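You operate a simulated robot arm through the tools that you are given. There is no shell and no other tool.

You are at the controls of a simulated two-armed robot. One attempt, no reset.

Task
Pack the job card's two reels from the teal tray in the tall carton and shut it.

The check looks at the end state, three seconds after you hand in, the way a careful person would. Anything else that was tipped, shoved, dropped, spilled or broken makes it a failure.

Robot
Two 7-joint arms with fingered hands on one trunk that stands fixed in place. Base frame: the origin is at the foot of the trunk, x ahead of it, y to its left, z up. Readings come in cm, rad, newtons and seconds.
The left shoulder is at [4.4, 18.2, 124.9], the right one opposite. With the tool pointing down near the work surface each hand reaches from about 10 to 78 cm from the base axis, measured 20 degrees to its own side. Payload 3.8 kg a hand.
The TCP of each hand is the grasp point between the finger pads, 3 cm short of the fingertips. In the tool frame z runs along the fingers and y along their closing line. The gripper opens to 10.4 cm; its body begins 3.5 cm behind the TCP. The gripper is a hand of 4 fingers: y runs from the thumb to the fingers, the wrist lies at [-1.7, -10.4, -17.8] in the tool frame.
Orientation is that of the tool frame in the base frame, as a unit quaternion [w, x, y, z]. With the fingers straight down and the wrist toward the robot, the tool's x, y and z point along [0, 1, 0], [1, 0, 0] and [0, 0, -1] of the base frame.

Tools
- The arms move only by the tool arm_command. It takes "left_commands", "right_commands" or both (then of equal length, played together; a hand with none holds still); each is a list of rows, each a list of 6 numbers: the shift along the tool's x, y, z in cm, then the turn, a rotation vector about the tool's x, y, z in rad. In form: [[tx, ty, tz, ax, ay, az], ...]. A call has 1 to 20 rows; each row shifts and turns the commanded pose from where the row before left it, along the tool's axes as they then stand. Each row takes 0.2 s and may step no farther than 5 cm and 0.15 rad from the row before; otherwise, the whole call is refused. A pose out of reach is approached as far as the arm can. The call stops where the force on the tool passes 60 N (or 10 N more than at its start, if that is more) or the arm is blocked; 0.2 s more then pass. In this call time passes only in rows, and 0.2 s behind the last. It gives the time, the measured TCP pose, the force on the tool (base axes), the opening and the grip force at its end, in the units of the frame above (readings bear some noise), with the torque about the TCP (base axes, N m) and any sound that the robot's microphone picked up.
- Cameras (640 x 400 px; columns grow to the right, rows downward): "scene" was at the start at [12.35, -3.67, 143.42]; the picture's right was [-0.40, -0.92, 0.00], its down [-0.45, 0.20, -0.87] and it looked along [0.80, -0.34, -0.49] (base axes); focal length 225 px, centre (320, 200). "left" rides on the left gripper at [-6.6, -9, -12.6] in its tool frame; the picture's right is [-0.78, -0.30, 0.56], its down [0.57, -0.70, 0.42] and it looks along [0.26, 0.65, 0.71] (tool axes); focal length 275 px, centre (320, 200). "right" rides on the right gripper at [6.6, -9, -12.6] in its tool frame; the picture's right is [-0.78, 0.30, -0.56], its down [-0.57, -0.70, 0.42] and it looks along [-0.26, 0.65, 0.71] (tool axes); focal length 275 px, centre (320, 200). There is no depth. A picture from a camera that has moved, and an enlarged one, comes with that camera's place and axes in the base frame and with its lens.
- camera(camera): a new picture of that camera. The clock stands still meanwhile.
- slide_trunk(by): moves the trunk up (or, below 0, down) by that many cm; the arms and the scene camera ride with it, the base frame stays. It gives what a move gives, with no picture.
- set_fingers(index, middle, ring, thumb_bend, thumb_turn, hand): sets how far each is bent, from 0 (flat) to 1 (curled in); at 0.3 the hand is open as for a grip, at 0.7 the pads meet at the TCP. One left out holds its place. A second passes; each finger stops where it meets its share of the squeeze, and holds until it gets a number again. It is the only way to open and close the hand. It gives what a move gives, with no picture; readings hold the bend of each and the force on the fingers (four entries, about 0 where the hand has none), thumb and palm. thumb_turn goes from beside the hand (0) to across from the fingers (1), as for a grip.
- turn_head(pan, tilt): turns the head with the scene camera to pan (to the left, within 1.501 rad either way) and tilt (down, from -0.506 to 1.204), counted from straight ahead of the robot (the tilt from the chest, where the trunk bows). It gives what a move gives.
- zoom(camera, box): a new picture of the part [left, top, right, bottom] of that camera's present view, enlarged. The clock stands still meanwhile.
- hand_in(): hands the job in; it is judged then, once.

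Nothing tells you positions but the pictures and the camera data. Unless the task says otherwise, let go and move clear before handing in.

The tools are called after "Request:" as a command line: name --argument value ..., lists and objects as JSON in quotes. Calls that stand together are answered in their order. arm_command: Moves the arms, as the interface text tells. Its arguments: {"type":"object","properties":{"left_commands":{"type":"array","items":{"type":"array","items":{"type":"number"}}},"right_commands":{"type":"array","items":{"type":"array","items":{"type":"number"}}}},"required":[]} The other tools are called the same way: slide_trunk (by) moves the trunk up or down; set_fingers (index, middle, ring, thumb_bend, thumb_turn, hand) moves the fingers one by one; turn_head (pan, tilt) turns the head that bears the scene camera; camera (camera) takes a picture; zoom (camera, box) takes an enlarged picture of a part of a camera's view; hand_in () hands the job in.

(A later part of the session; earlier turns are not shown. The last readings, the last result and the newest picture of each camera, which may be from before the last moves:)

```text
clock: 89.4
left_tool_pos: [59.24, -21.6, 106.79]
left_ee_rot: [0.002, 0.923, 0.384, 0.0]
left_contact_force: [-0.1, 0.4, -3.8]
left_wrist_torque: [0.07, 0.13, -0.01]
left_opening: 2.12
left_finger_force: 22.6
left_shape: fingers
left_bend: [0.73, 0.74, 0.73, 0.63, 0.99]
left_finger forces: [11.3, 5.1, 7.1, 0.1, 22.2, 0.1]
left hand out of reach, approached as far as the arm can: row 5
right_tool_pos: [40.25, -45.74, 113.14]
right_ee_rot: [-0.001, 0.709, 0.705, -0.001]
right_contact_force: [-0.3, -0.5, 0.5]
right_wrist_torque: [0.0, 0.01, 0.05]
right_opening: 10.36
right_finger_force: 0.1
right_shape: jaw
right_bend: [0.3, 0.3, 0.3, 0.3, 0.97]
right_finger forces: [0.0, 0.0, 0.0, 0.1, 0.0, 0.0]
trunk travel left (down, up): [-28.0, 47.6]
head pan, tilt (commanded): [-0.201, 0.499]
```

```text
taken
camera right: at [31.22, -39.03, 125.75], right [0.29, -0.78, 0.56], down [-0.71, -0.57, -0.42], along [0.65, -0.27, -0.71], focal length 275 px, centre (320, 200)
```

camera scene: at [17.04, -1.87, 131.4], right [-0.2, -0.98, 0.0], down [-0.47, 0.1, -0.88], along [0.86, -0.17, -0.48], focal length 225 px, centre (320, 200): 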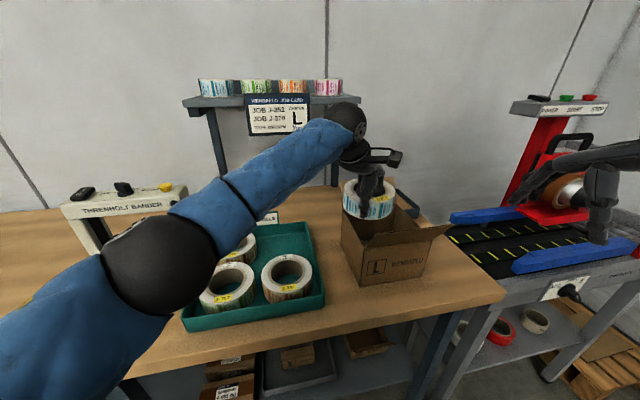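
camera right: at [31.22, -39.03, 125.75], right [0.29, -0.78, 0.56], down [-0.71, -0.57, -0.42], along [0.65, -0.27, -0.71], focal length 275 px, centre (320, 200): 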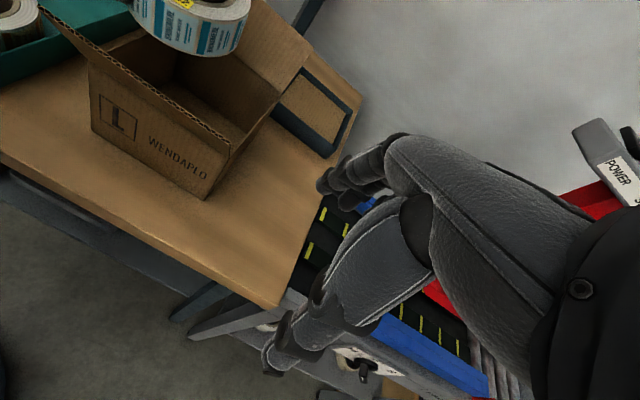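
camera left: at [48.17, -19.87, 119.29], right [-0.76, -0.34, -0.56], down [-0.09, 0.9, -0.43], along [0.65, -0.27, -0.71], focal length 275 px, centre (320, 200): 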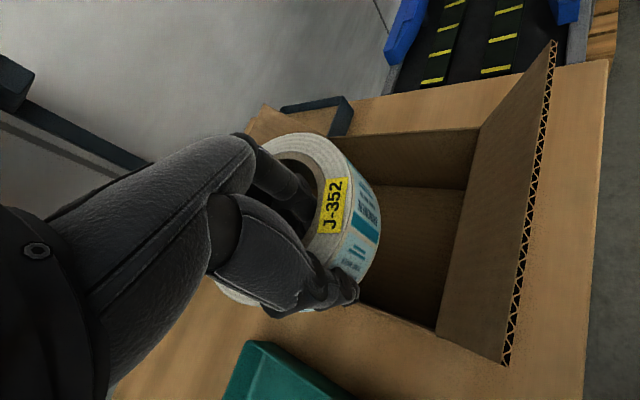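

The hand is 3.7 cm short of the carton's centre because the upper arm can't swing further in. Tilting the hand back about 0.2 rad brings the wrist closer and levels the drooping reel, so I'll do that and finish the move.

Request:
arm_command --left_commands '[[0, 0, 0, -0.1, 0, 0], [0, 0, 0, -0.1, 0, 0], [-1.4, 1.06, 0.21, 0, 0, 0], [-1.4, 1.06, 0.21, 0, 0, 0]]'

Request:
camera --camera "left"

Request:
zoom --camera "scene" --box '[280, 90, 480, 300]'

Request:
zoom --camera "right" --box '[40, 0, 340, 220]'

```text
clock: 90.4
left_tool_pos: [58.66, -25.14, 106.85]
left_ee_rot: [0.092, 0.919, 0.382, 0.038]
left_contact_force: [-0.3, 0.3, -3.4]
left_wrist_torque: [0.06, 0.12, -0.02]
left_opening: 2.11
left_finger_force: 22.9
left_shape: fingers
left_bend: [0.73, 0.74, 0.73, 0.63, 0.99]
left_finger forces: [11.8, 4.4, 7.1, 0.0, 22.7, 0.1]
right_tool_pos: [40.1, -45.77, 113.15]
right_ee_rot: [0.0, 0.71, 0.704, 0.0]
right_contact_force: [-0.5, -0.6, 0.0]
right_wrist_torque: [-0.02, 0.02, -0.06]
right_opening: 10.39
right_finger_force: 0.0
right_shape: jaw
right_bend: [0.3, 0.3, 0.3, 0.3, 0.97]
right_finger forces: [0.0, 0.1, 0.0, 0.1, 0.0, 0.0]
trunk travel left (down, up): [-28.0, 47.6]
head pan, tilt (commanded): [-0.201, 0.499]
```

```text
taken
camera left: at [45.96, -21.84, 117.31], right [-0.67, -0.42, -0.6], down [-0.02, 0.83, -0.56], along [0.74, -0.36, -0.57], focal length 275 px, centre (320, 200)
```

left: 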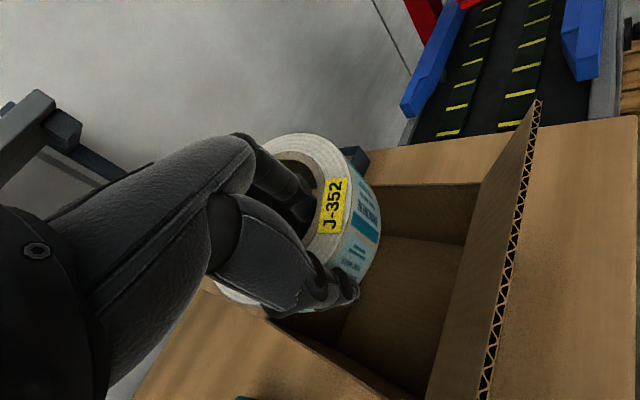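

```text
1.90 times, centred on (380, 195) of scene
camera zoom: at [16.97, -1.93, 131.41], right [-0.2, -0.98, 0.0], down [-0.47, 0.1, -0.88], along [0.86, -0.17, -0.48], focal length 428 px, centre (206, 210)
```

zoom: 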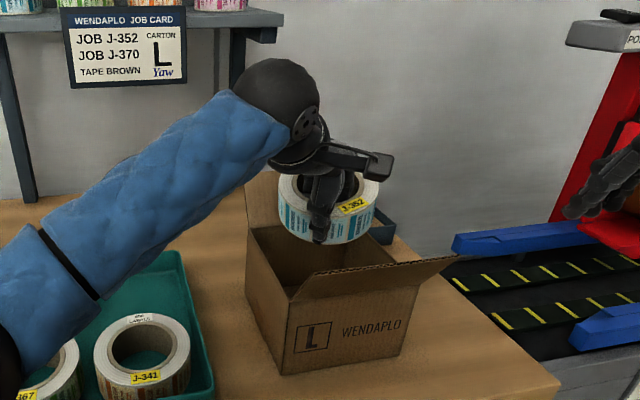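

```text
1.82 times, centred on (190, 110) of right
camera zoom: at [31.15, -39.09, 125.76], right [0.29, -0.78, 0.56], down [-0.71, -0.57, -0.42], along [0.65, -0.27, -0.71], focal length 500 px, centre (556, 364)
```

zoom: 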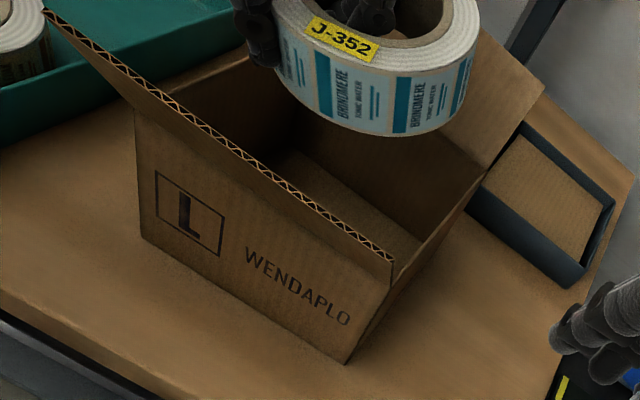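

The reel is now over the carton opening. I'll take close zooms from three cameras to measure its actual centre and tilt before lowering.

Request:
zoom --camera "scene" --box '[310, 150, 410, 230]'

Request:
zoom --camera "right" --box '[120, 0, 280, 100]'

Request:
zoom --camera "left" --box '[200, 110, 400, 330]'

```text
5.00 times, centred on (360, 190) of scene
camera zoom: at [16.97, -1.93, 131.41], right [-0.2, -0.98, 0.0], down [-0.47, 0.1, -0.88], along [0.86, -0.17, -0.48], focal length 1124 px, centre (120, 250)
```

zoom: 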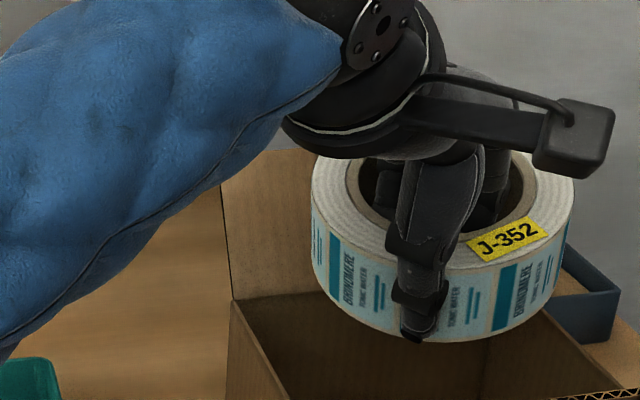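

```text
4.00 times, centred on (200, 50) of right
camera zoom: at [31.15, -39.09, 125.76], right [0.29, -0.78, 0.56], down [-0.71, -0.57, -0.42], along [0.65, -0.27, -0.71], focal length 1101 px, centre (800, 800)
```

zoom: 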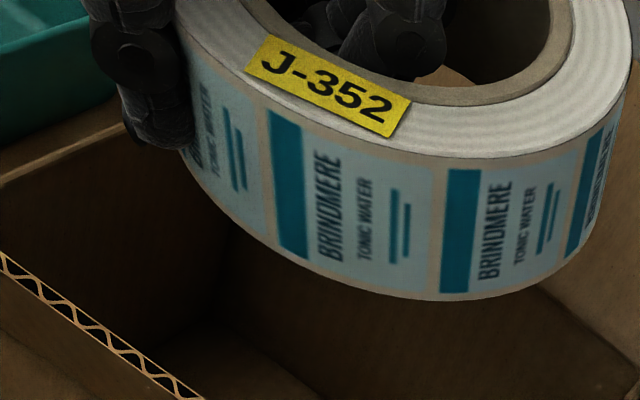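

```text
1.82 times, centred on (300, 220) of left
camera zoom: at [45.96, -21.84, 117.31], right [-0.67, -0.42, -0.6], down [-0.02, 0.83, -0.56], along [0.74, -0.36, -0.57], focal length 500 px, centre (356, 164)
```

zoom: 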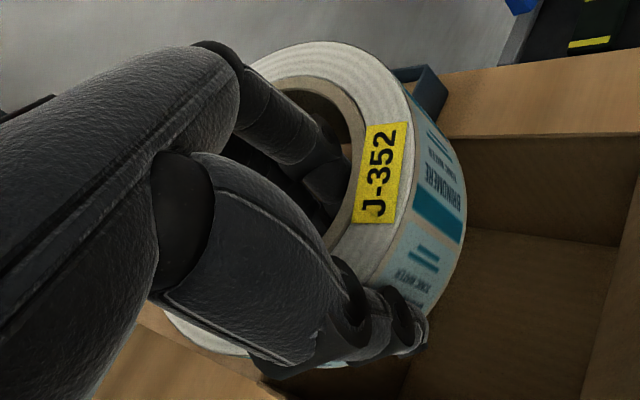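

Measured more carefully, the reels are about 12.8 cm across and 4.3 cm tall. The reel centre is near (62.4, −27.3), with its far side tipped up roughly 10°. I'll nudge it slightly right/nearer to centre it, lower it partway, and look again.

Request:
arm_command --left_commands '[[-0.78, -0.2, 2.0, 0, 0, 0], [0, -0.4, 1.96, 0, 0, 0]]'

Request:
camera --camera "left"

Request:
zoom --camera "scene" --box '[290, 110, 450, 290]'

Request:
zoom --camera "right" --box '[40, 0, 340, 220]'

```text
clock: 91.0
left_tool_pos: [58.21, -25.85, 102.89]
left_ee_rot: [0.093, 0.919, 0.382, 0.039]
left_contact_force: [0.6, -0.4, -2.8]
left_wrist_torque: [0.06, 0.15, -0.01]
left_opening: 2.11
left_finger_force: 22.9
left_shape: fingers
left_bend: [0.73, 0.74, 0.73, 0.63, 0.99]
left_finger forces: [11.8, 4.6, 7.1, 0.1, 22.7, 0.0]
right_tool_pos: [40.12, -45.83, 113.2]
right_ee_rot: [-0.001, 0.709, 0.705, 0.001]
right_contact_force: [-0.4, 0.2, 0.2]
right_wrist_torque: [-0.01, 0.01, -0.03]
right_opening: 10.41
right_finger_force: 0.0
right_shape: jaw
right_bend: [0.3, 0.3, 0.3, 0.3, 0.97]
right_finger forces: [0.0, 0.0, 0.0, 0.0, 0.0, 0.0]
trunk travel left (down, up): [-28.0, 47.6]
head pan, tilt (commanded): [-0.201, 0.499]
```

```text
taken
camera left: at [45.53, -22.48, 113.29], right [-0.67, -0.42, -0.6], down [-0.02, 0.83, -0.56], along [0.74, -0.36, -0.57], focal length 275 px, centre (320, 200)
```

left: 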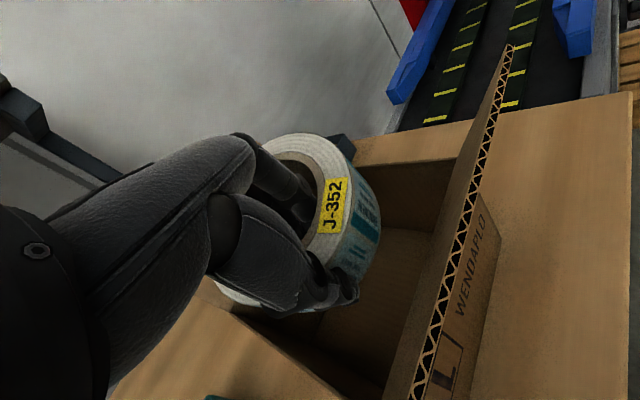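

```text
2.22 times, centred on (370, 200) of scene
camera zoom: at [17.02, -1.91, 131.4], right [-0.2, -0.98, 0.0], down [-0.47, 0.1, -0.88], along [0.86, -0.17, -0.48], focal length 500 px, centre (209, 200)
```

zoom: 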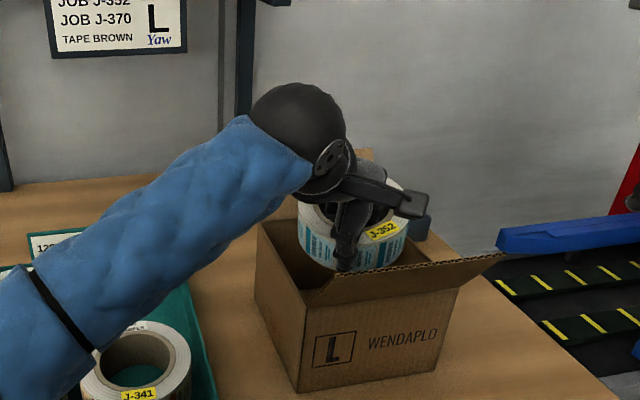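

```text
1.82 times, centred on (190, 110) of right
camera zoom: at [31.19, -39.07, 125.75], right [0.29, -0.78, 0.56], down [-0.71, -0.57, -0.42], along [0.65, -0.27, -0.71], focal length 500 px, centre (556, 364)
```

zoom: 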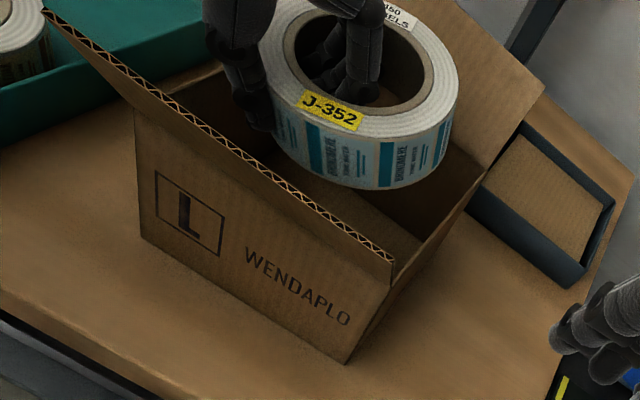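

The reel sits roughly 1 cm too close to the left wall, so I'll shift it right by about 1.1 cm and then lower it into the carton in small steps, watching the force.

Request:
arm_command --left_commands '[[-0.99, 0.55, 0.11, 0, 0, 0], [0, -0.4, 1.96, 0, 0, 0], [0, -0.4, 1.96, 0, 0, 0]]'

Request:
camera --camera "left"

Request:
zoom --camera "scene" --box '[290, 110, 450, 290]'

Request:
zoom --camera "right" --box '[40, 0, 340, 220]'

```text
clock: 91.8
left_tool_pos: [58.06, -26.97, 98.89]
left_ee_rot: [0.092, 0.919, 0.382, 0.039]
left_contact_force: [-0.1, 0.0, -3.7]
left_wrist_torque: [0.03, 0.13, 0.01]
left_opening: 2.1
left_finger_force: 22.8
left_shape: fingers
left_bend: [0.73, 0.74, 0.73, 0.63, 0.99]
left_finger forces: [11.9, 4.5, 6.9, 0.0, 22.6, 0.0]
right_tool_pos: [40.1, -45.9, 113.09]
right_ee_rot: [0.0, 0.71, 0.705, 0.0]
right_contact_force: [0.6, 0.4, -1.0]
right_wrist_torque: [0.0, -0.01, -0.01]
right_opening: 10.39
right_finger_force: 0.1
right_shape: jaw
right_bend: [0.3, 0.3, 0.3, 0.3, 0.97]
right_finger forces: [0.0, 0.0, 0.0, 0.0, 0.0, 0.0]
trunk travel left (down, up): [-28.0, 47.6]
head pan, tilt (commanded): [-0.201, 0.499]
```

```text
taken
camera left: at [45.21, -23.59, 109.28], right [-0.67, -0.42, -0.6], down [-0.02, 0.83, -0.56], along [0.74, -0.36, -0.57], focal length 275 px, centre (320, 200)
```

left: 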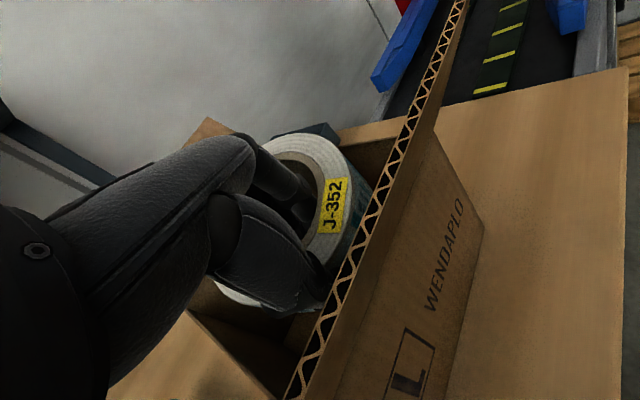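

```text
2.22 times, centred on (370, 200) of scene
camera zoom: at [17.0, -1.93, 131.41], right [-0.2, -0.98, 0.0], down [-0.47, 0.1, -0.88], along [0.86, -0.17, -0.48], focal length 500 px, centre (209, 200)
```

zoom: 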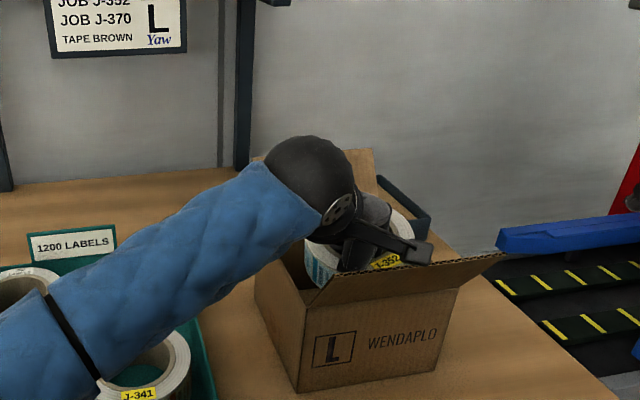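

```text
1.82 times, centred on (190, 110) of right
camera zoom: at [31.17, -39.09, 125.75], right [0.29, -0.78, 0.56], down [-0.71, -0.57, -0.42], along [0.65, -0.27, -0.71], focal length 500 px, centre (556, 364)
```

zoom: 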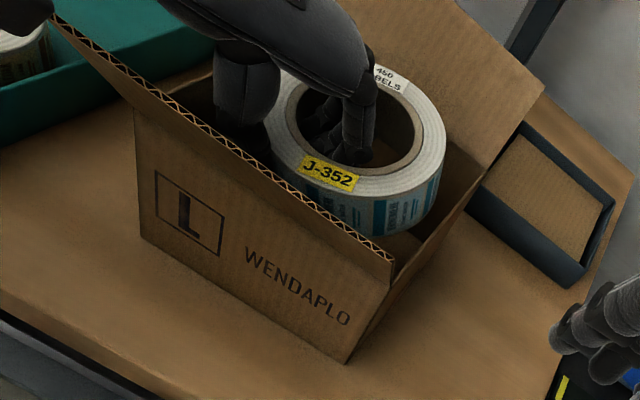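

The reel is entering the carton well, centred near (61.9, −27.6), but the palm is close to the front flap. I'll turn the hand about 25° more to the right, swinging the wrist away from the flap, with a small shift to keep the reel centred.

Request:
arm_command --left_commands '[[0.3, -0.06, 0, 0, 0, 0.109], [0.3, -0.06, 0, 0, 0, 0.109], [0.3, -0.03, 0, 0, 0, 0.109], [0.3, 0, 0, 0, 0, 0.109]]'

Request:
camera --camera "left"

Request:
zoom --camera "scene" --box '[290, 110, 450, 290]'

Request:
zoom --camera "right" --box '[40, 0, 340, 220]'

```text
clock: 92.8
left_tool_pos: [58.73, -26.13, 98.91]
left_ee_rot: [0.083, 0.98, 0.172, 0.058]
left_contact_force: [-0.7, 0.0, -3.2]
left_wrist_torque: [0.08, 0.07, 0.02]
left_opening: 2.08
left_finger_force: 22.8
left_shape: fingers
left_bend: [0.73, 0.74, 0.73, 0.62, 0.99]
left_finger forces: [11.8, 4.4, 7.3, 0.0, 22.5, 0.0]
right_tool_pos: [40.08, -45.78, 113.1]
right_ee_rot: [0.001, 0.71, 0.704, 0.0]
right_contact_force: [-1.0, 0.5, 0.1]
right_wrist_torque: [0.01, -0.03, -0.03]
right_opening: 10.41
right_finger_force: 0.1
right_shape: jaw
right_bend: [0.3, 0.3, 0.3, 0.3, 0.97]
right_finger forces: [0.0, 0.0, 0.0, 0.1, 0.0, 0.1]
trunk travel left (down, up): [-28.0, 47.6]
head pan, tilt (commanded): [-0.201, 0.499]
```

```text
taken
camera left: at [47.87, -18.31, 108.97], right [-0.74, -0.07, -0.66], down [0.36, 0.79, -0.49], along [0.56, -0.61, -0.56], focal length 275 px, centre (320, 200)
```

left: 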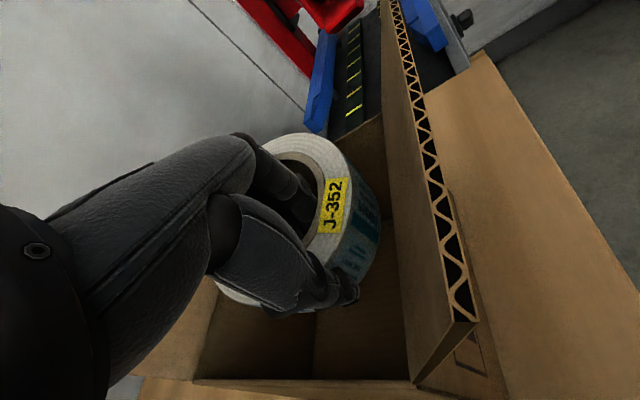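

```text
2.22 times, centred on (370, 200) of scene
camera zoom: at [16.98, -1.92, 131.41], right [-0.2, -0.98, 0.0], down [-0.47, 0.1, -0.88], along [0.86, -0.17, -0.48], focal length 500 px, centre (209, 200)
```

zoom: 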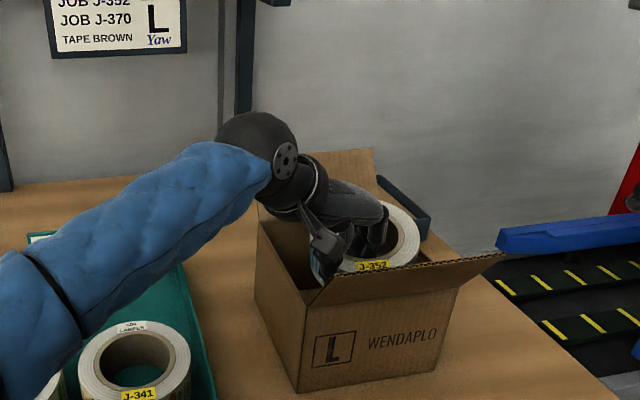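

```text
1.82 times, centred on (190, 110) of right
camera zoom: at [31.15, -39.08, 125.76], right [0.29, -0.78, 0.56], down [-0.71, -0.57, -0.42], along [0.65, -0.27, -0.71], focal length 500 px, centre (556, 364)
```

zoom: 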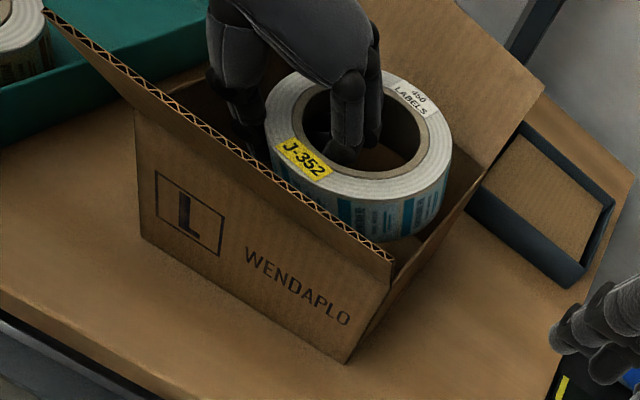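

The camera and wrist are now clear of the flap, and the reel is centred at about (61.7, −28.3). I'll lower it 6 cm straight down.

Request:
arm_command --left_commands '[[-0.17, -0.365, 1.96, 0, 0, 0], [-0.17, -0.365, 1.96, 0, 0, 0], [-0.17, -0.365, 1.96, 0, 0, 0]]'

Request:
camera --camera "left"

Request:
zoom --camera "scene" --box '[290, 110, 450, 290]'

Request:
zoom --camera "right" --box '[40, 0, 340, 220]'

```text
clock: 93.6
left_tool_pos: [58.81, -26.17, 92.9]
left_ee_rot: [0.083, 0.98, 0.174, 0.058]
left_contact_force: [-0.3, 0.4, -3.1]
left_wrist_torque: [0.09, 0.1, 0.02]
left_opening: 2.09
left_finger_force: 23.3
left_shape: fingers
left_bend: [0.73, 0.74, 0.73, 0.62, 0.99]
left_finger forces: [11.7, 4.5, 7.2, 0.0, 22.5, 0.0]
right_tool_pos: [40.12, -45.82, 113.13]
right_ee_rot: [0.0, 0.71, 0.705, 0.0]
right_contact_force: [0.2, -0.1, -0.4]
right_wrist_torque: [0.02, -0.02, -0.01]
right_opening: 10.38
right_finger_force: 0.1
right_shape: jaw
right_bend: [0.3, 0.3, 0.3, 0.3, 0.97]
right_finger forces: [0.0, 0.1, 0.1, 0.0, 0.0, 0.0]
trunk travel left (down, up): [-28.0, 47.6]
head pan, tilt (commanded): [-0.201, 0.499]
```

```text
taken
camera left: at [47.88, -18.37, 102.93], right [-0.74, -0.08, -0.66], down [0.36, 0.79, -0.49], along [0.56, -0.61, -0.56], focal length 275 px, centre (320, 200)
```

left: 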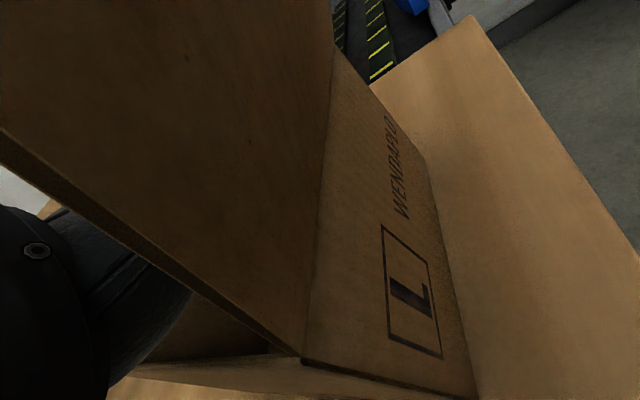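

```text
2.22 times, centred on (370, 200) of scene
camera zoom: at [17.01, -1.93, 131.4], right [-0.2, -0.98, 0.0], down [-0.47, 0.1, -0.88], along [0.86, -0.17, -0.48], focal length 500 px, centre (209, 200)
```

zoom: 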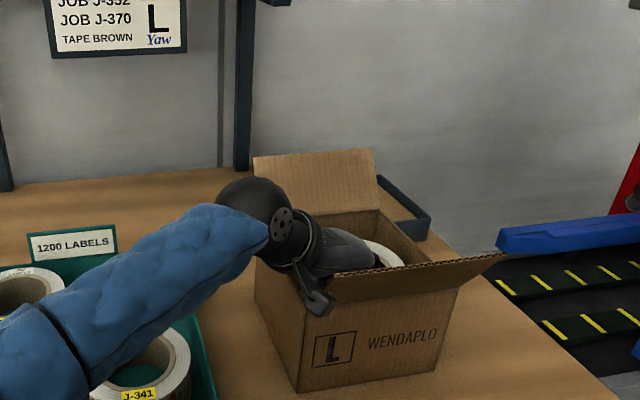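

```text
1.82 times, centred on (190, 110) of right
camera zoom: at [31.18, -39.08, 125.75], right [0.29, -0.78, 0.56], down [-0.71, -0.57, -0.42], along [0.65, -0.27, -0.71], focal length 500 px, centre (556, 364)
```

zoom: 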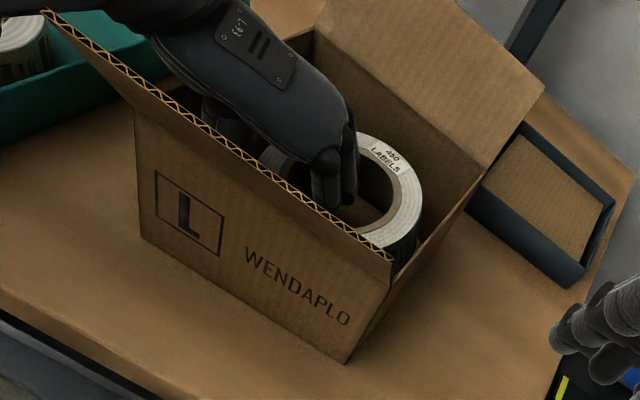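

No contacts so far. I'll level the reel a bit by un-tilting 0.12 rad and lower the last couple of centimetres until the floor takes the weight.

Request:
arm_command --left_commands '[[0, 0, 0, 0.12, 0, 0], [-0.1, -0.1, 0.8, 0, 0, 0]]'

Request:
zoom --camera "right" --box '[40, 0, 340, 220]'

```text
clock: 94.2
left_tool_pos: [58.52, -26.1, 91.89]
left_ee_rot: [0.066, 0.982, 0.168, 0.053]
left_contact_force: [0.2, 0.1, -3.6]
left_wrist_torque: [0.11, 0.11, -0.01]
left_opening: 2.08
left_finger_force: 23.2
left_shape: fingers
left_bend: [0.73, 0.74, 0.73, 0.62, 0.99]
left_finger forces: [11.7, 4.4, 7.1, 0.1, 22.4, 0.0]
left hand out of reach, approached as far as the arm can: row 1
right_tool_pos: [40.18, -45.78, 113.25]
right_ee_rot: [0.0, 0.71, 0.704, 0.0]
right_contact_force: [-0.1, -0.3, -0.9]
right_wrist_torque: [0.01, -0.01, -0.02]
right_opening: 10.41
right_finger_force: 0.1
right_shape: jaw
right_bend: [0.3, 0.3, 0.3, 0.3, 0.97]
right_finger forces: [0.0, 0.1, 0.0, 0.1, 0.0, 0.0]
trunk travel left (down, up): [-28.0, 47.6]
head pan, tilt (commanded): [-0.201, 0.499]
```

```text
1.82 times, centred on (190, 110) of right
camera zoom: at [31.17, -39.09, 125.75], right [0.29, -0.78, 0.56], down [-0.71, -0.57, -0.42], along [0.65, -0.27, -0.71], focal length 500 px, centre (556, 364)
```

zoom: 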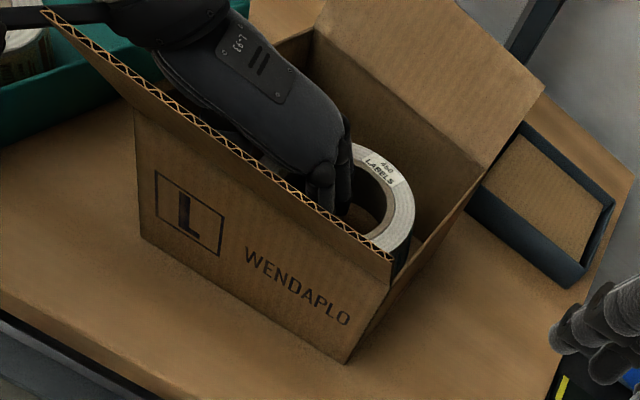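

The un-tilt is at its reach limit, so I'll keep this slight tilt and lower gently in small steps until the floor takes the load.

Request:
arm_command --left_commands '[[-0.04, -0.07, 0.4, 0, 0, 0], [-0.04, -0.07, 0.4, 0, 0, 0], [-0.04, -0.07, 0.4, 0, 0, 0]]'

```text
clock: 95.0
left_tool_pos: [58.41, -26.03, 90.78]
left_ee_rot: [0.066, 0.982, 0.168, 0.054]
left_contact_force: [0.3, -0.4, -3.1]
left_wrist_torque: [0.1, 0.06, 0.01]
left_opening: 2.07
left_finger_force: 23.1
left_shape: fingers
left_bend: [0.73, 0.74, 0.73, 0.62, 0.99]
left_finger forces: [11.6, 4.4, 7.3, 0.1, 22.3, 0.0]
right_tool_pos: [40.1, -45.77, 113.19]
right_ee_rot: [0.001, 0.709, 0.705, 0.001]
right_contact_force: [-0.2, -0.7, 0.7]
right_wrist_torque: [0.01, -0.03, 0.01]
right_opening: 10.38
right_finger_force: 0.2
right_shape: jaw
right_bend: [0.3, 0.3, 0.3, 0.3, 0.97]
right_finger forces: [0.0, 0.1, 0.1, 0.0, 0.2, 0.0]
trunk travel left (down, up): [-28.0, 47.6]
head pan, tilt (commanded): [-0.201, 0.499]
```

Request:
arm_command --left_commands '[[-0.04, -0.07, 0.35, 0, 0, 0], [-0.04, -0.07, 0.35, 0, 0, 0]]'

Request:
zoom --camera "scene" --box '[290, 110, 450, 290]'

Request:
zoom --camera "right" --box '[40, 0, 340, 220]'

```text
clock: 95.6
left_tool_pos: [58.39, -25.98, 90.23]
left_ee_rot: [0.066, 0.982, 0.167, 0.053]
left_contact_force: [-0.3, -0.5, -4.0]
left_wrist_torque: [0.12, 0.07, -0.01]
left_opening: 2.08
left_finger_force: 23.1
left_shape: fingers
left_bend: [0.73, 0.74, 0.73, 0.62, 0.99]
left_finger forces: [11.6, 4.3, 7.2, 0.1, 22.5, 0.0]
right_tool_pos: [40.0, -45.74, 113.24]
right_ee_rot: [0.0, 0.709, 0.705, 0.0]
right_contact_force: [-0.8, -0.4, 0.3]
right_wrist_torque: [-0.04, 0.04, -0.03]
right_opening: 10.38
right_finger_force: 0.0
right_shape: jaw
right_bend: [0.3, 0.3, 0.3, 0.3, 0.97]
right_finger forces: [0.0, 0.0, 0.0, 0.0, 0.0, 0.0]
trunk travel left (down, up): [-28.0, 47.6]
head pan, tilt (commanded): [-0.201, 0.499]
```

```text
2.22 times, centred on (370, 200) of scene
camera zoom: at [16.99, -1.92, 131.41], right [-0.2, -0.98, 0.0], down [-0.47, 0.1, -0.88], along [0.86, -0.17, -0.48], focal length 500 px, centre (209, 200)
```

zoom: 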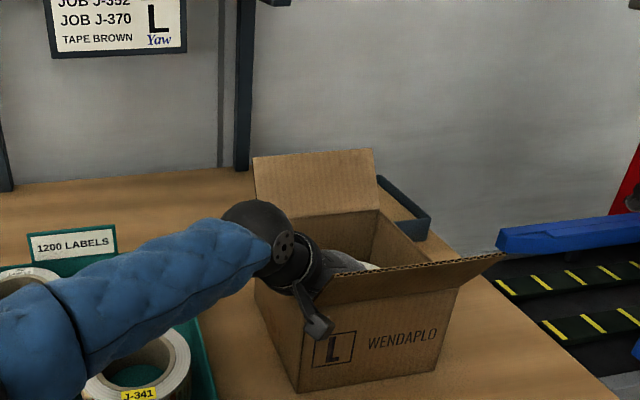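

```text
1.82 times, centred on (190, 110) of right
camera zoom: at [31.16, -39.08, 125.76], right [0.29, -0.78, 0.56], down [-0.71, -0.57, -0.42], along [0.65, -0.27, -0.71], focal length 500 px, centre (556, 364)
```

zoom: 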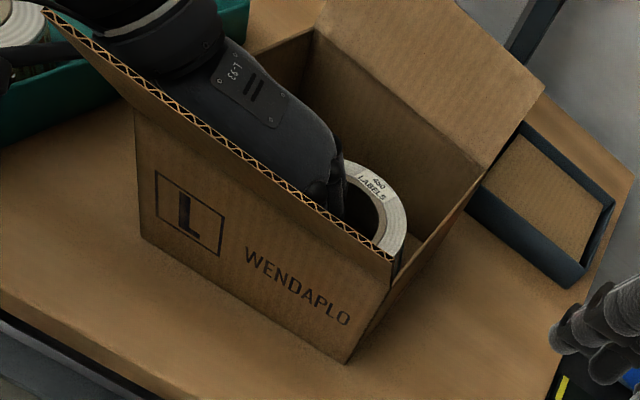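

Request:
arm_command --left_commands '[[-0.04, -0.07, 0.35, 0, 0, 0], [-0.04, -0.07, 0.35, 0, 0, 0], [-0.04, -0.07, 0.35, 0, 0, 0]]'

```text
clock: 96.4
left_tool_pos: [58.39, -26.05, 90.01]
left_ee_rot: [0.072, 0.981, 0.168, 0.06]
left_contact_force: [12.9, -2.9, 58.2]
left_wrist_torque: [4.2, 2.3, -0.85]
left_opening: 2.09
left_finger_force: 22.8
left_shape: fingers
left_bend: [0.73, 0.74, 0.73, 0.62, 0.99]
left_finger forces: [12.5, 4.5, 6.6, 0.1, 22.3, 0.0]
right_tool_pos: [39.73, -45.73, 113.57]
right_ee_rot: [0.002, 0.71, 0.704, 0.0]
right_contact_force: [-0.3, -0.1, -0.4]
right_wrist_torque: [0.01, 0.0, -0.01]
right_opening: 10.39
right_finger_force: 0.0
right_shape: jaw
right_bend: [0.3, 0.3, 0.3, 0.3, 0.97]
right_finger forces: [0.0, 0.1, 0.1, 0.1, 0.0, 0.1]
trunk travel left (down, up): [-28.0, 47.6]
head pan, tilt (commanded): [-0.201, 0.499]
```

The force spike with its offset torque shows the hand's heel touching the carton's left rim, not the reel reaching the floor. I'll back up half a centimetre; the reel is then at most about a centimetre off the bottom.

Request:
arm_command --left_commands '[[0.04, 0.08, -0.45, 0, 0, 0]]'

Request:
zoom --camera "scene" --box '[290, 110, 450, 290]'

Request:
camera --camera "left"

Request:
zoom --camera "right" --box '[40, 0, 340, 220]'

```text
clock: 96.8
left_tool_pos: [58.27, -26.02, 89.93]
left_ee_rot: [0.069, 0.982, 0.167, 0.058]
left_contact_force: [10.5, -3.1, 41.7]
left_wrist_torque: [3.06, 1.45, -0.47]
left_opening: 2.07
left_finger_force: 23.5
left_shape: fingers
left_bend: [0.73, 0.74, 0.73, 0.62, 0.99]
left_finger forces: [13.2, 5.3, 6.6, 0.0, 22.0, 0.0]
right_tool_pos: [39.92, -45.69, 113.28]
right_ee_rot: [0.001, 0.709, 0.705, 0.001]
right_contact_force: [-0.8, 0.4, 0.5]
right_wrist_torque: [0.01, -0.01, -0.01]
right_opening: 10.4
right_finger_force: 0.0
right_shape: jaw
right_bend: [0.3, 0.3, 0.3, 0.3, 0.97]
right_finger forces: [0.1, 0.0, 0.0, 0.1, 0.0, 0.0]
trunk travel left (down, up): [-28.0, 47.6]
head pan, tilt (commanded): [-0.201, 0.499]
```

```text
2.22 times, centred on (370, 200) of scene
camera zoom: at [16.73, -1.83, 131.45], right [-0.2, -0.98, 0.0], down [-0.47, 0.09, -0.88], along [0.86, -0.17, -0.48], focal length 500 px, centre (209, 200)
```

zoom: 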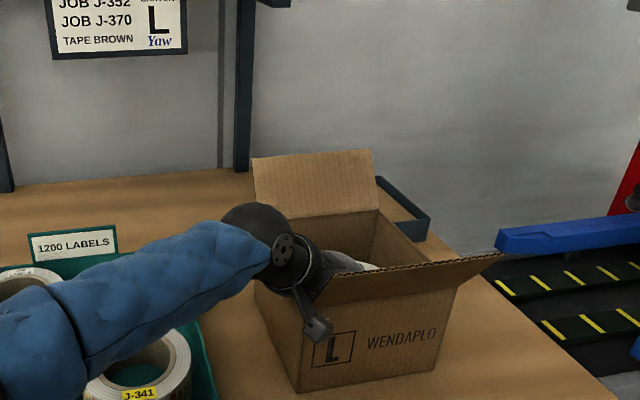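

```text
taken
camera left: at [47.51, -18.33, 100.32], right [-0.75, -0.05, -0.66], down [0.37, 0.8, -0.47], along [0.55, -0.6, -0.58], focal length 275 px, centre (320, 200)
```

left: 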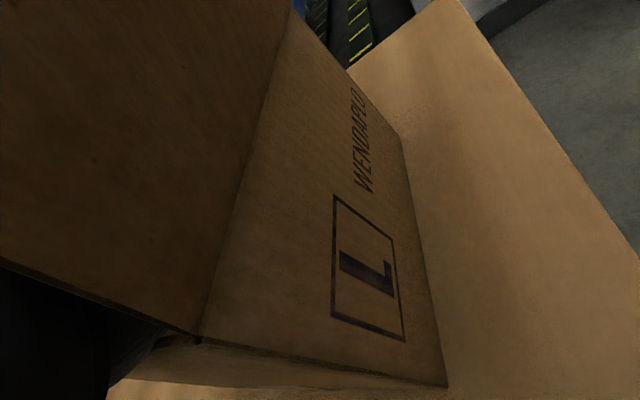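

```text
1.82 times, centred on (190, 110) of right
camera zoom: at [30.91, -38.99, 125.86], right [0.29, -0.78, 0.56], down [-0.7, -0.57, -0.43], along [0.65, -0.27, -0.71], focal length 500 px, centre (556, 364)
```

zoom: 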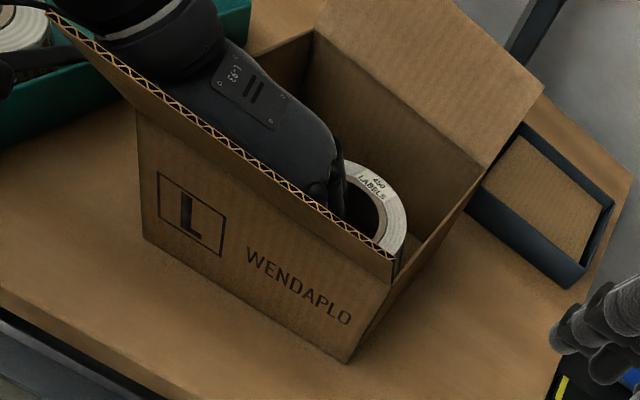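

There's still load on the rim, so I'll raise a little more until the contact clears.

Request:
arm_command --left_commands '[[0.04, 0.08, -0.5, 0, 0, 0], [0.02, 0.04, -0.3, 0, 0, 0]]'

```text
clock: 97.4
left_tool_pos: [58.16, -25.88, 90.04]
left_ee_rot: [0.064, 0.983, 0.167, 0.052]
left_contact_force: [0.9, 0.0, 2.8]
left_wrist_torque: [0.07, 0.11, 0.02]
left_opening: 2.08
left_finger_force: 24.3
left_shape: fingers
left_bend: [0.73, 0.74, 0.73, 0.62, 0.99]
left_finger forces: [13.7, 5.2, 6.6, 0.0, 22.0, 0.1]
right_tool_pos: [40.14, -45.71, 113.1]
right_ee_rot: [0.0, 0.709, 0.705, 0.0]
right_contact_force: [-0.4, 0.3, 0.4]
right_wrist_torque: [0.01, 0.01, -0.01]
right_opening: 10.38
right_finger_force: 0.0
right_shape: jaw
right_bend: [0.3, 0.3, 0.3, 0.3, 0.97]
right_finger forces: [0.0, 0.1, 0.0, 0.0, 0.0, 0.1]
trunk travel left (down, up): [-28.0, 47.6]
head pan, tilt (commanded): [-0.201, 0.499]
```

The large load is gone and a light upward push remains, so the reel's near edge is resting on the carton floor. I'll open the grip gently.

Request:
set_fingers --hand "left" --index 0.55 --middle 0.55 --ring 0.55 --thumb_bend 0.5

Request:
zoom --camera "right" --box '[40, 0, 340, 220]'

```text
clock: 98.4
left_tool_pos: [58.36, -26.11, 90.23]
left_ee_rot: [0.067, 0.982, 0.168, 0.053]
left_contact_force: [-0.1, 0.1, 0.7]
left_wrist_torque: [0.01, -0.03, -0.02]
left_opening: 4.69
left_finger_force: 0.1
left_shape: fingers
left_bend: [0.55, 0.55, 0.55, 0.5, 1.0]
left_finger forces: [0.0, 0.0, 0.0, 0.0, 0.1, 0.0]
right_tool_pos: [40.09, -45.71, 113.19]
right_ee_rot: [0.0, 0.71, 0.705, 0.0]
right_contact_force: [-0.1, 0.1, -1.1]
right_wrist_torque: [0.01, -0.01, 0.0]
right_opening: 10.38
right_finger_force: 0.1
right_shape: jaw
right_bend: [0.3, 0.3, 0.3, 0.3, 0.97]
right_finger forces: [0.0, 0.0, 0.0, 0.0, 0.0, 0.0]
trunk travel left (down, up): [-28.0, 47.6]
head pan, tilt (commanded): [-0.201, 0.499]
```

```text
1.82 times, centred on (190, 110) of right
camera zoom: at [31.13, -39.06, 125.77], right [0.29, -0.78, 0.56], down [-0.71, -0.57, -0.42], along [0.65, -0.27, -0.71], focal length 500 px, centre (556, 364)
```

zoom: 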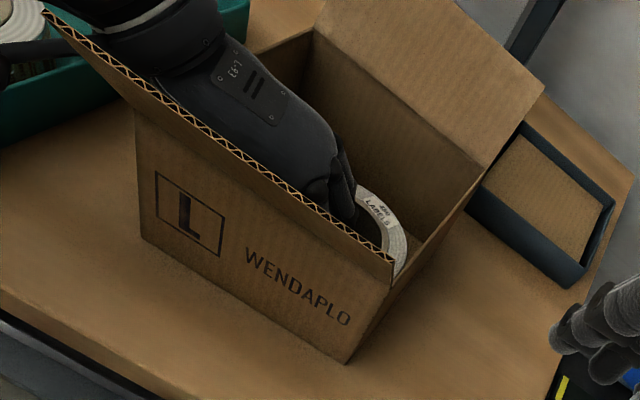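

Released with no residual forces. I'll lift straight up slowly, and check the reel stays put.

Request:
arm_command --left_commands '[[0.12, 0.22, -1.48, 0, 0, 0], [0.16, 0.3, -1.97, 0, 0, 0], [0.16, 0.3, -1.97, 0, 0, 0], [0.24, 0.45, -2.95, 0, 0, 0], [0.24, 0.45, -2.95, 0, 0, 0], [0.24, 0.45, -2.95, 0, 0, 0]]'

Request:
camera --camera "left"

Request:
zoom --camera "right" --box '[40, 0, 340, 220]'

Request:
zoom --camera "scene" --box '[290, 110, 450, 290]'

```text
clock: 99.8
left_tool_pos: [58.15, -25.88, 104.75]
left_ee_rot: [0.067, 0.982, 0.168, 0.053]
left_contact_force: [0.2, 0.4, -0.2]
left_wrist_torque: [-0.01, -0.04, -0.02]
left_opening: 4.68
left_finger_force: 0.1
left_shape: fingers
left_bend: [0.55, 0.55, 0.55, 0.5, 1.0]
left_finger forces: [0.0, 0.0, 0.0, 0.1, 0.1, 0.0]
right_tool_pos: [40.0, -45.73, 113.08]
right_ee_rot: [0.0, 0.709, 0.705, 0.0]
right_contact_force: [-0.7, -0.2, 0.3]
right_wrist_torque: [0.03, -0.03, -0.02]
right_opening: 10.37
right_finger_force: 0.0
right_shape: jaw
right_bend: [0.3, 0.3, 0.3, 0.3, 0.97]
right_finger forces: [0.1, 0.1, 0.1, 0.1, 0.0, 0.0]
trunk travel left (down, up): [-28.0, 47.6]
head pan, tilt (commanded): [-0.201, 0.499]
```

```text
taken
camera left: at [47.41, -18.26, 115.18], right [-0.75, -0.05, -0.66], down [0.37, 0.8, -0.48], along [0.55, -0.6, -0.59], focal length 275 px, centre (320, 200)
```

left: 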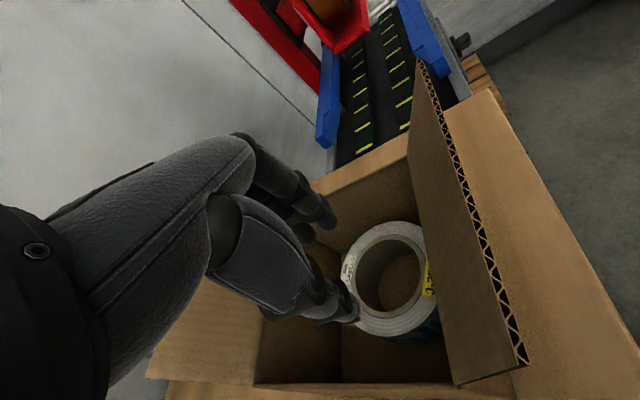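

```text
1.82 times, centred on (190, 110) of right
camera zoom: at [31.05, -39.07, 125.8], right [0.29, -0.78, 0.56], down [-0.71, -0.57, -0.42], along [0.65, -0.27, -0.71], focal length 500 px, centre (556, 364)
```

zoom: 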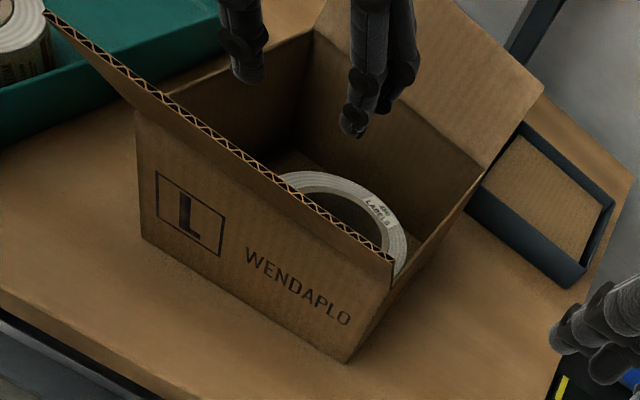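

```text
2.22 times, centred on (370, 200) of scene
camera zoom: at [16.88, -1.91, 131.43], right [-0.2, -0.98, 0.0], down [-0.47, 0.1, -0.88], along [0.86, -0.17, -0.48], focal length 500 px, centre (209, 200)
```

zoom: 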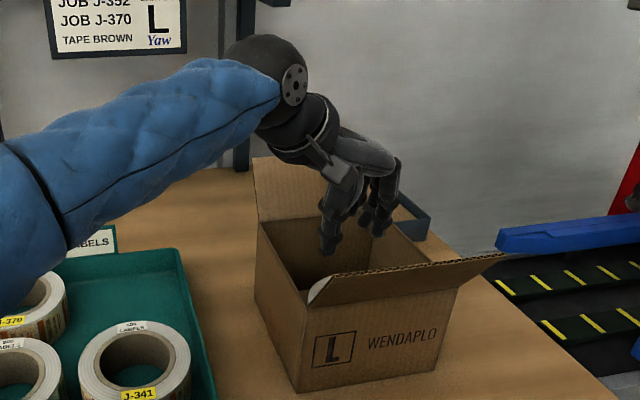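

J‑352 lies flat on the carton floor, near (60.4, −29.2). Now I'll bring the left hand back over the tray and restore the vertical −45° pose for J‑370.

Request:
arm_command --left_commands '[[2.1, -3.77, -0.73, 0, 0, 0], [2.1, -3.77, -0.73, 0, 0, 0], [2.1, -3.77, -0.73, 0, 0, 0], [2.1, -3.77, -0.73, 0, 0, 0], [2.1, -3.77, -0.73, 0, 0, 0], [2.1, -3.77, -0.73, 0, 0, 0], [0, 0, 0, 0.0414, -0.0117, -0.111], [0, 0, 0, 0.0414, -0.0117, -0.111], [0, 0, 0, 0.0414, -0.0117, -0.111], [0, 0, 0, 0.0414, -0.0117, -0.111]]'

Request:
camera --camera "left"

Request:
camera --camera "scene"

```text
clock: 102.0
left_tool_pos: [62.31, -0.21, 106.8]
left_ee_rot: [-0.001, 0.924, 0.382, 0.0]
left_contact_force: [0.9, 0.2, -1.0]
left_wrist_torque: [0.0, 0.0, 0.02]
left_opening: 4.67
left_finger_force: 0.0
left_shape: fingers
left_bend: [0.55, 0.55, 0.55, 0.5, 1.0]
left_finger forces: [0.0, 0.0, 0.0, 0.1, 0.0, 0.0]
right_tool_pos: [40.1, -45.74, 113.18]
right_ee_rot: [0.001, 0.71, 0.705, -0.001]
right_contact_force: [0.5, -0.7, -0.2]
right_wrist_torque: [0.0, 0.01, -0.03]
right_opening: 10.4
right_finger_force: 0.0
right_shape: jaw
right_bend: [0.3, 0.3, 0.3, 0.3, 0.97]
right_finger forces: [0.0, 0.0, 0.0, 0.0, 0.0, 0.1]
trunk travel left (down, up): [-28.0, 47.6]
head pan, tilt (commanded): [-0.201, 0.499]
```

```text
taken
camera left: at [51.27, 1.54, 119.27], right [-0.76, -0.34, -0.56], down [-0.09, 0.9, -0.42], along [0.65, -0.27, -0.71], focal length 275 px, centre (320, 200)
```

left: 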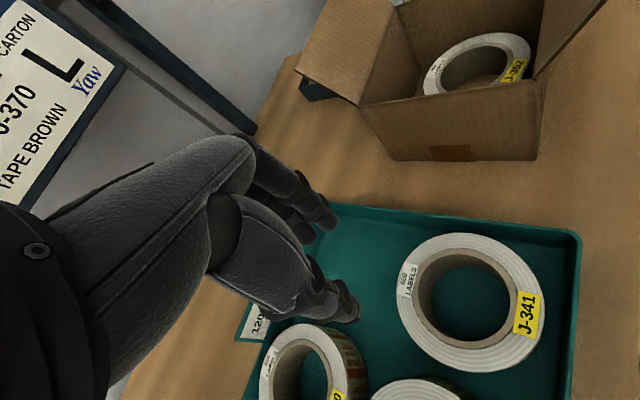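

```text
taken
camera scene: at [16.96, -1.91, 131.41], right [-0.2, -0.98, 0.0], down [-0.47, 0.1, -0.88], along [0.86, -0.17, -0.48], focal length 225 px, centre (320, 200)
```

scene: 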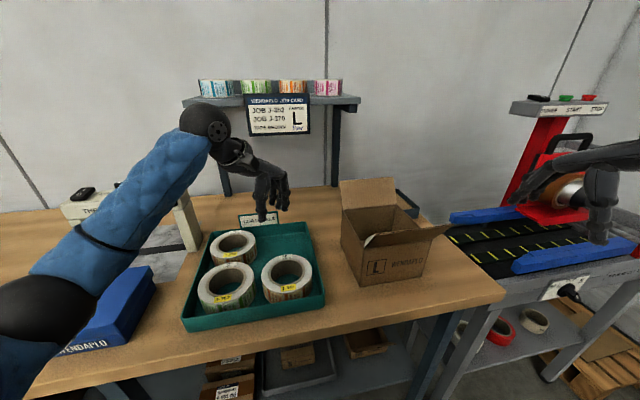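

Now I'll move above J‑370 and pre-shape the fingers, with the thumb kept a bit more closed for the smaller gap there.

Request:
arm_command --left_commands '[[3.08, -1.95, 0, 0, 0, 0], [3.08, -1.95, 0, 0, 0, 0], [3.08, -1.95, 0, 0, 0, 0], [3.08, -1.95, 0, 0, 0, 0]]'

Request:
set_fingers --hand "left" --index 0.4 --middle 0.4 --ring 0.4 --thumb_bend 0.5

Request:
camera --camera "left"

Request:
zoom --camera "scene" --box '[170, 130, 330, 330]'

```text
clock: 103.0
left_tool_pos: [65.57, 14.03, 106.77]
left_ee_rot: [-0.001, 0.924, 0.381, 0.001]
left_contact_force: [0.1, -0.4, 0.1]
left_wrist_torque: [-0.03, 0.0, -0.02]
left_opening: 4.7
left_finger_force: 0.1
left_shape: fingers
left_bend: [0.55, 0.55, 0.55, 0.5, 1.0]
left_finger forces: [0.1, 0.0, 0.0, 0.1, 0.0, 0.1]
right_tool_pos: [40.03, -45.71, 113.3]
right_ee_rot: [0.0, 0.71, 0.704, 0.0]
right_contact_force: [1.1, 0.9, 0.2]
right_wrist_torque: [0.01, -0.03, -0.01]
right_opening: 10.41
right_finger_force: 0.1
right_shape: jaw
right_bend: [0.3, 0.3, 0.3, 0.3, 0.97]
right_finger forces: [0.0, 0.0, 0.0, 0.0, 0.0, 0.1]
trunk travel left (down, up): [-28.0, 47.6]
head pan, tilt (commanded): [-0.201, 0.499]
```

```text
clock: 104.0
left_tool_pos: [65.53, 14.0, 106.78]
left_ee_rot: [-0.002, 0.925, 0.38, 0.001]
left_contact_force: [-0.2, 0.1, -0.1]
left_wrist_torque: [0.02, -0.02, 0.02]
left_opening: 6.63
left_finger_force: 0.1
left_shape: fingers
left_bend: [0.4, 0.4, 0.4, 0.5, 1.0]
left_finger forces: [0.0, 0.0, 0.0, 0.0, 0.0, 0.0]
right_tool_pos: [40.02, -45.68, 113.28]
right_ee_rot: [0.001, 0.71, 0.705, 0.0]
right_contact_force: [0.4, -1.4, 0.3]
right_wrist_torque: [0.0, 0.0, 0.0]
right_opening: 10.39
right_finger_force: 0.1
right_shape: jaw
right_bend: [0.3, 0.3, 0.3, 0.3, 0.97]
right_finger forces: [0.0, 0.0, 0.0, 0.1, 0.1, 0.1]
trunk travel left (down, up): [-28.0, 47.6]
head pan, tilt (commanded): [-0.201, 0.499]
```

```text
taken
camera left: at [54.51, 15.75, 119.18], right [-0.76, -0.34, -0.56], down [-0.09, 0.9, -0.42], along [0.65, -0.27, -0.71], focal length 275 px, centre (320, 200)
```

left: 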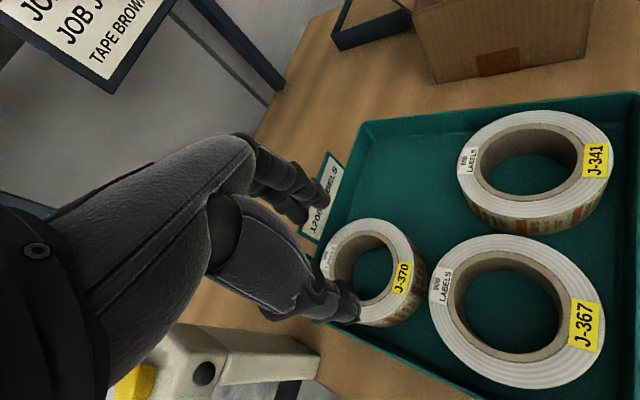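

```text
2.00 times, centred on (250, 230) of scene
camera zoom: at [16.96, -1.9, 131.41], right [-0.2, -0.98, 0.0], down [-0.47, 0.1, -0.88], along [0.86, -0.17, -0.48], focal length 450 px, centre (460, 140)
```

zoom: 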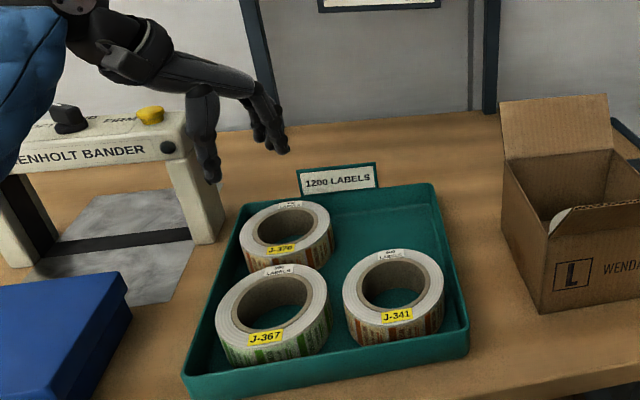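

I'll zoom in on J‑370 to fix its centre exactly.

Request:
zoom --camera "left" --box '[290, 190, 490, 350]'

Request:
zoom --camera "scene" --box '[220, 220, 300, 290]'

```text
2.50 times, centred on (390, 270) of left
camera zoom: at [54.51, 15.75, 119.18], right [-0.76, -0.34, -0.56], down [-0.09, 0.9, -0.42], along [0.65, -0.27, -0.71], focal length 688 px, centre (145, 25)
```

zoom: 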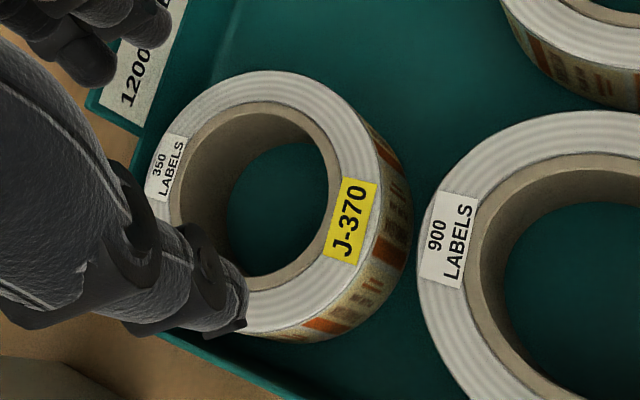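

```text
5.71 times, centred on (260, 255) of scene
camera zoom: at [16.96, -1.9, 131.41], right [-0.2, -0.98, 0.0], down [-0.47, 0.1, -0.88], along [0.86, -0.17, -0.48], focal length 1285 px, centre (663, -114)
```

zoom: 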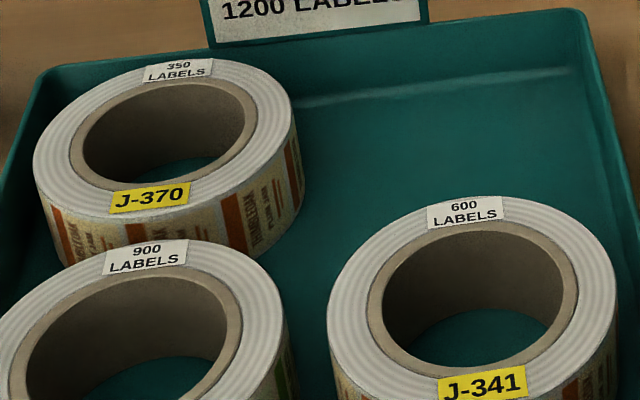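

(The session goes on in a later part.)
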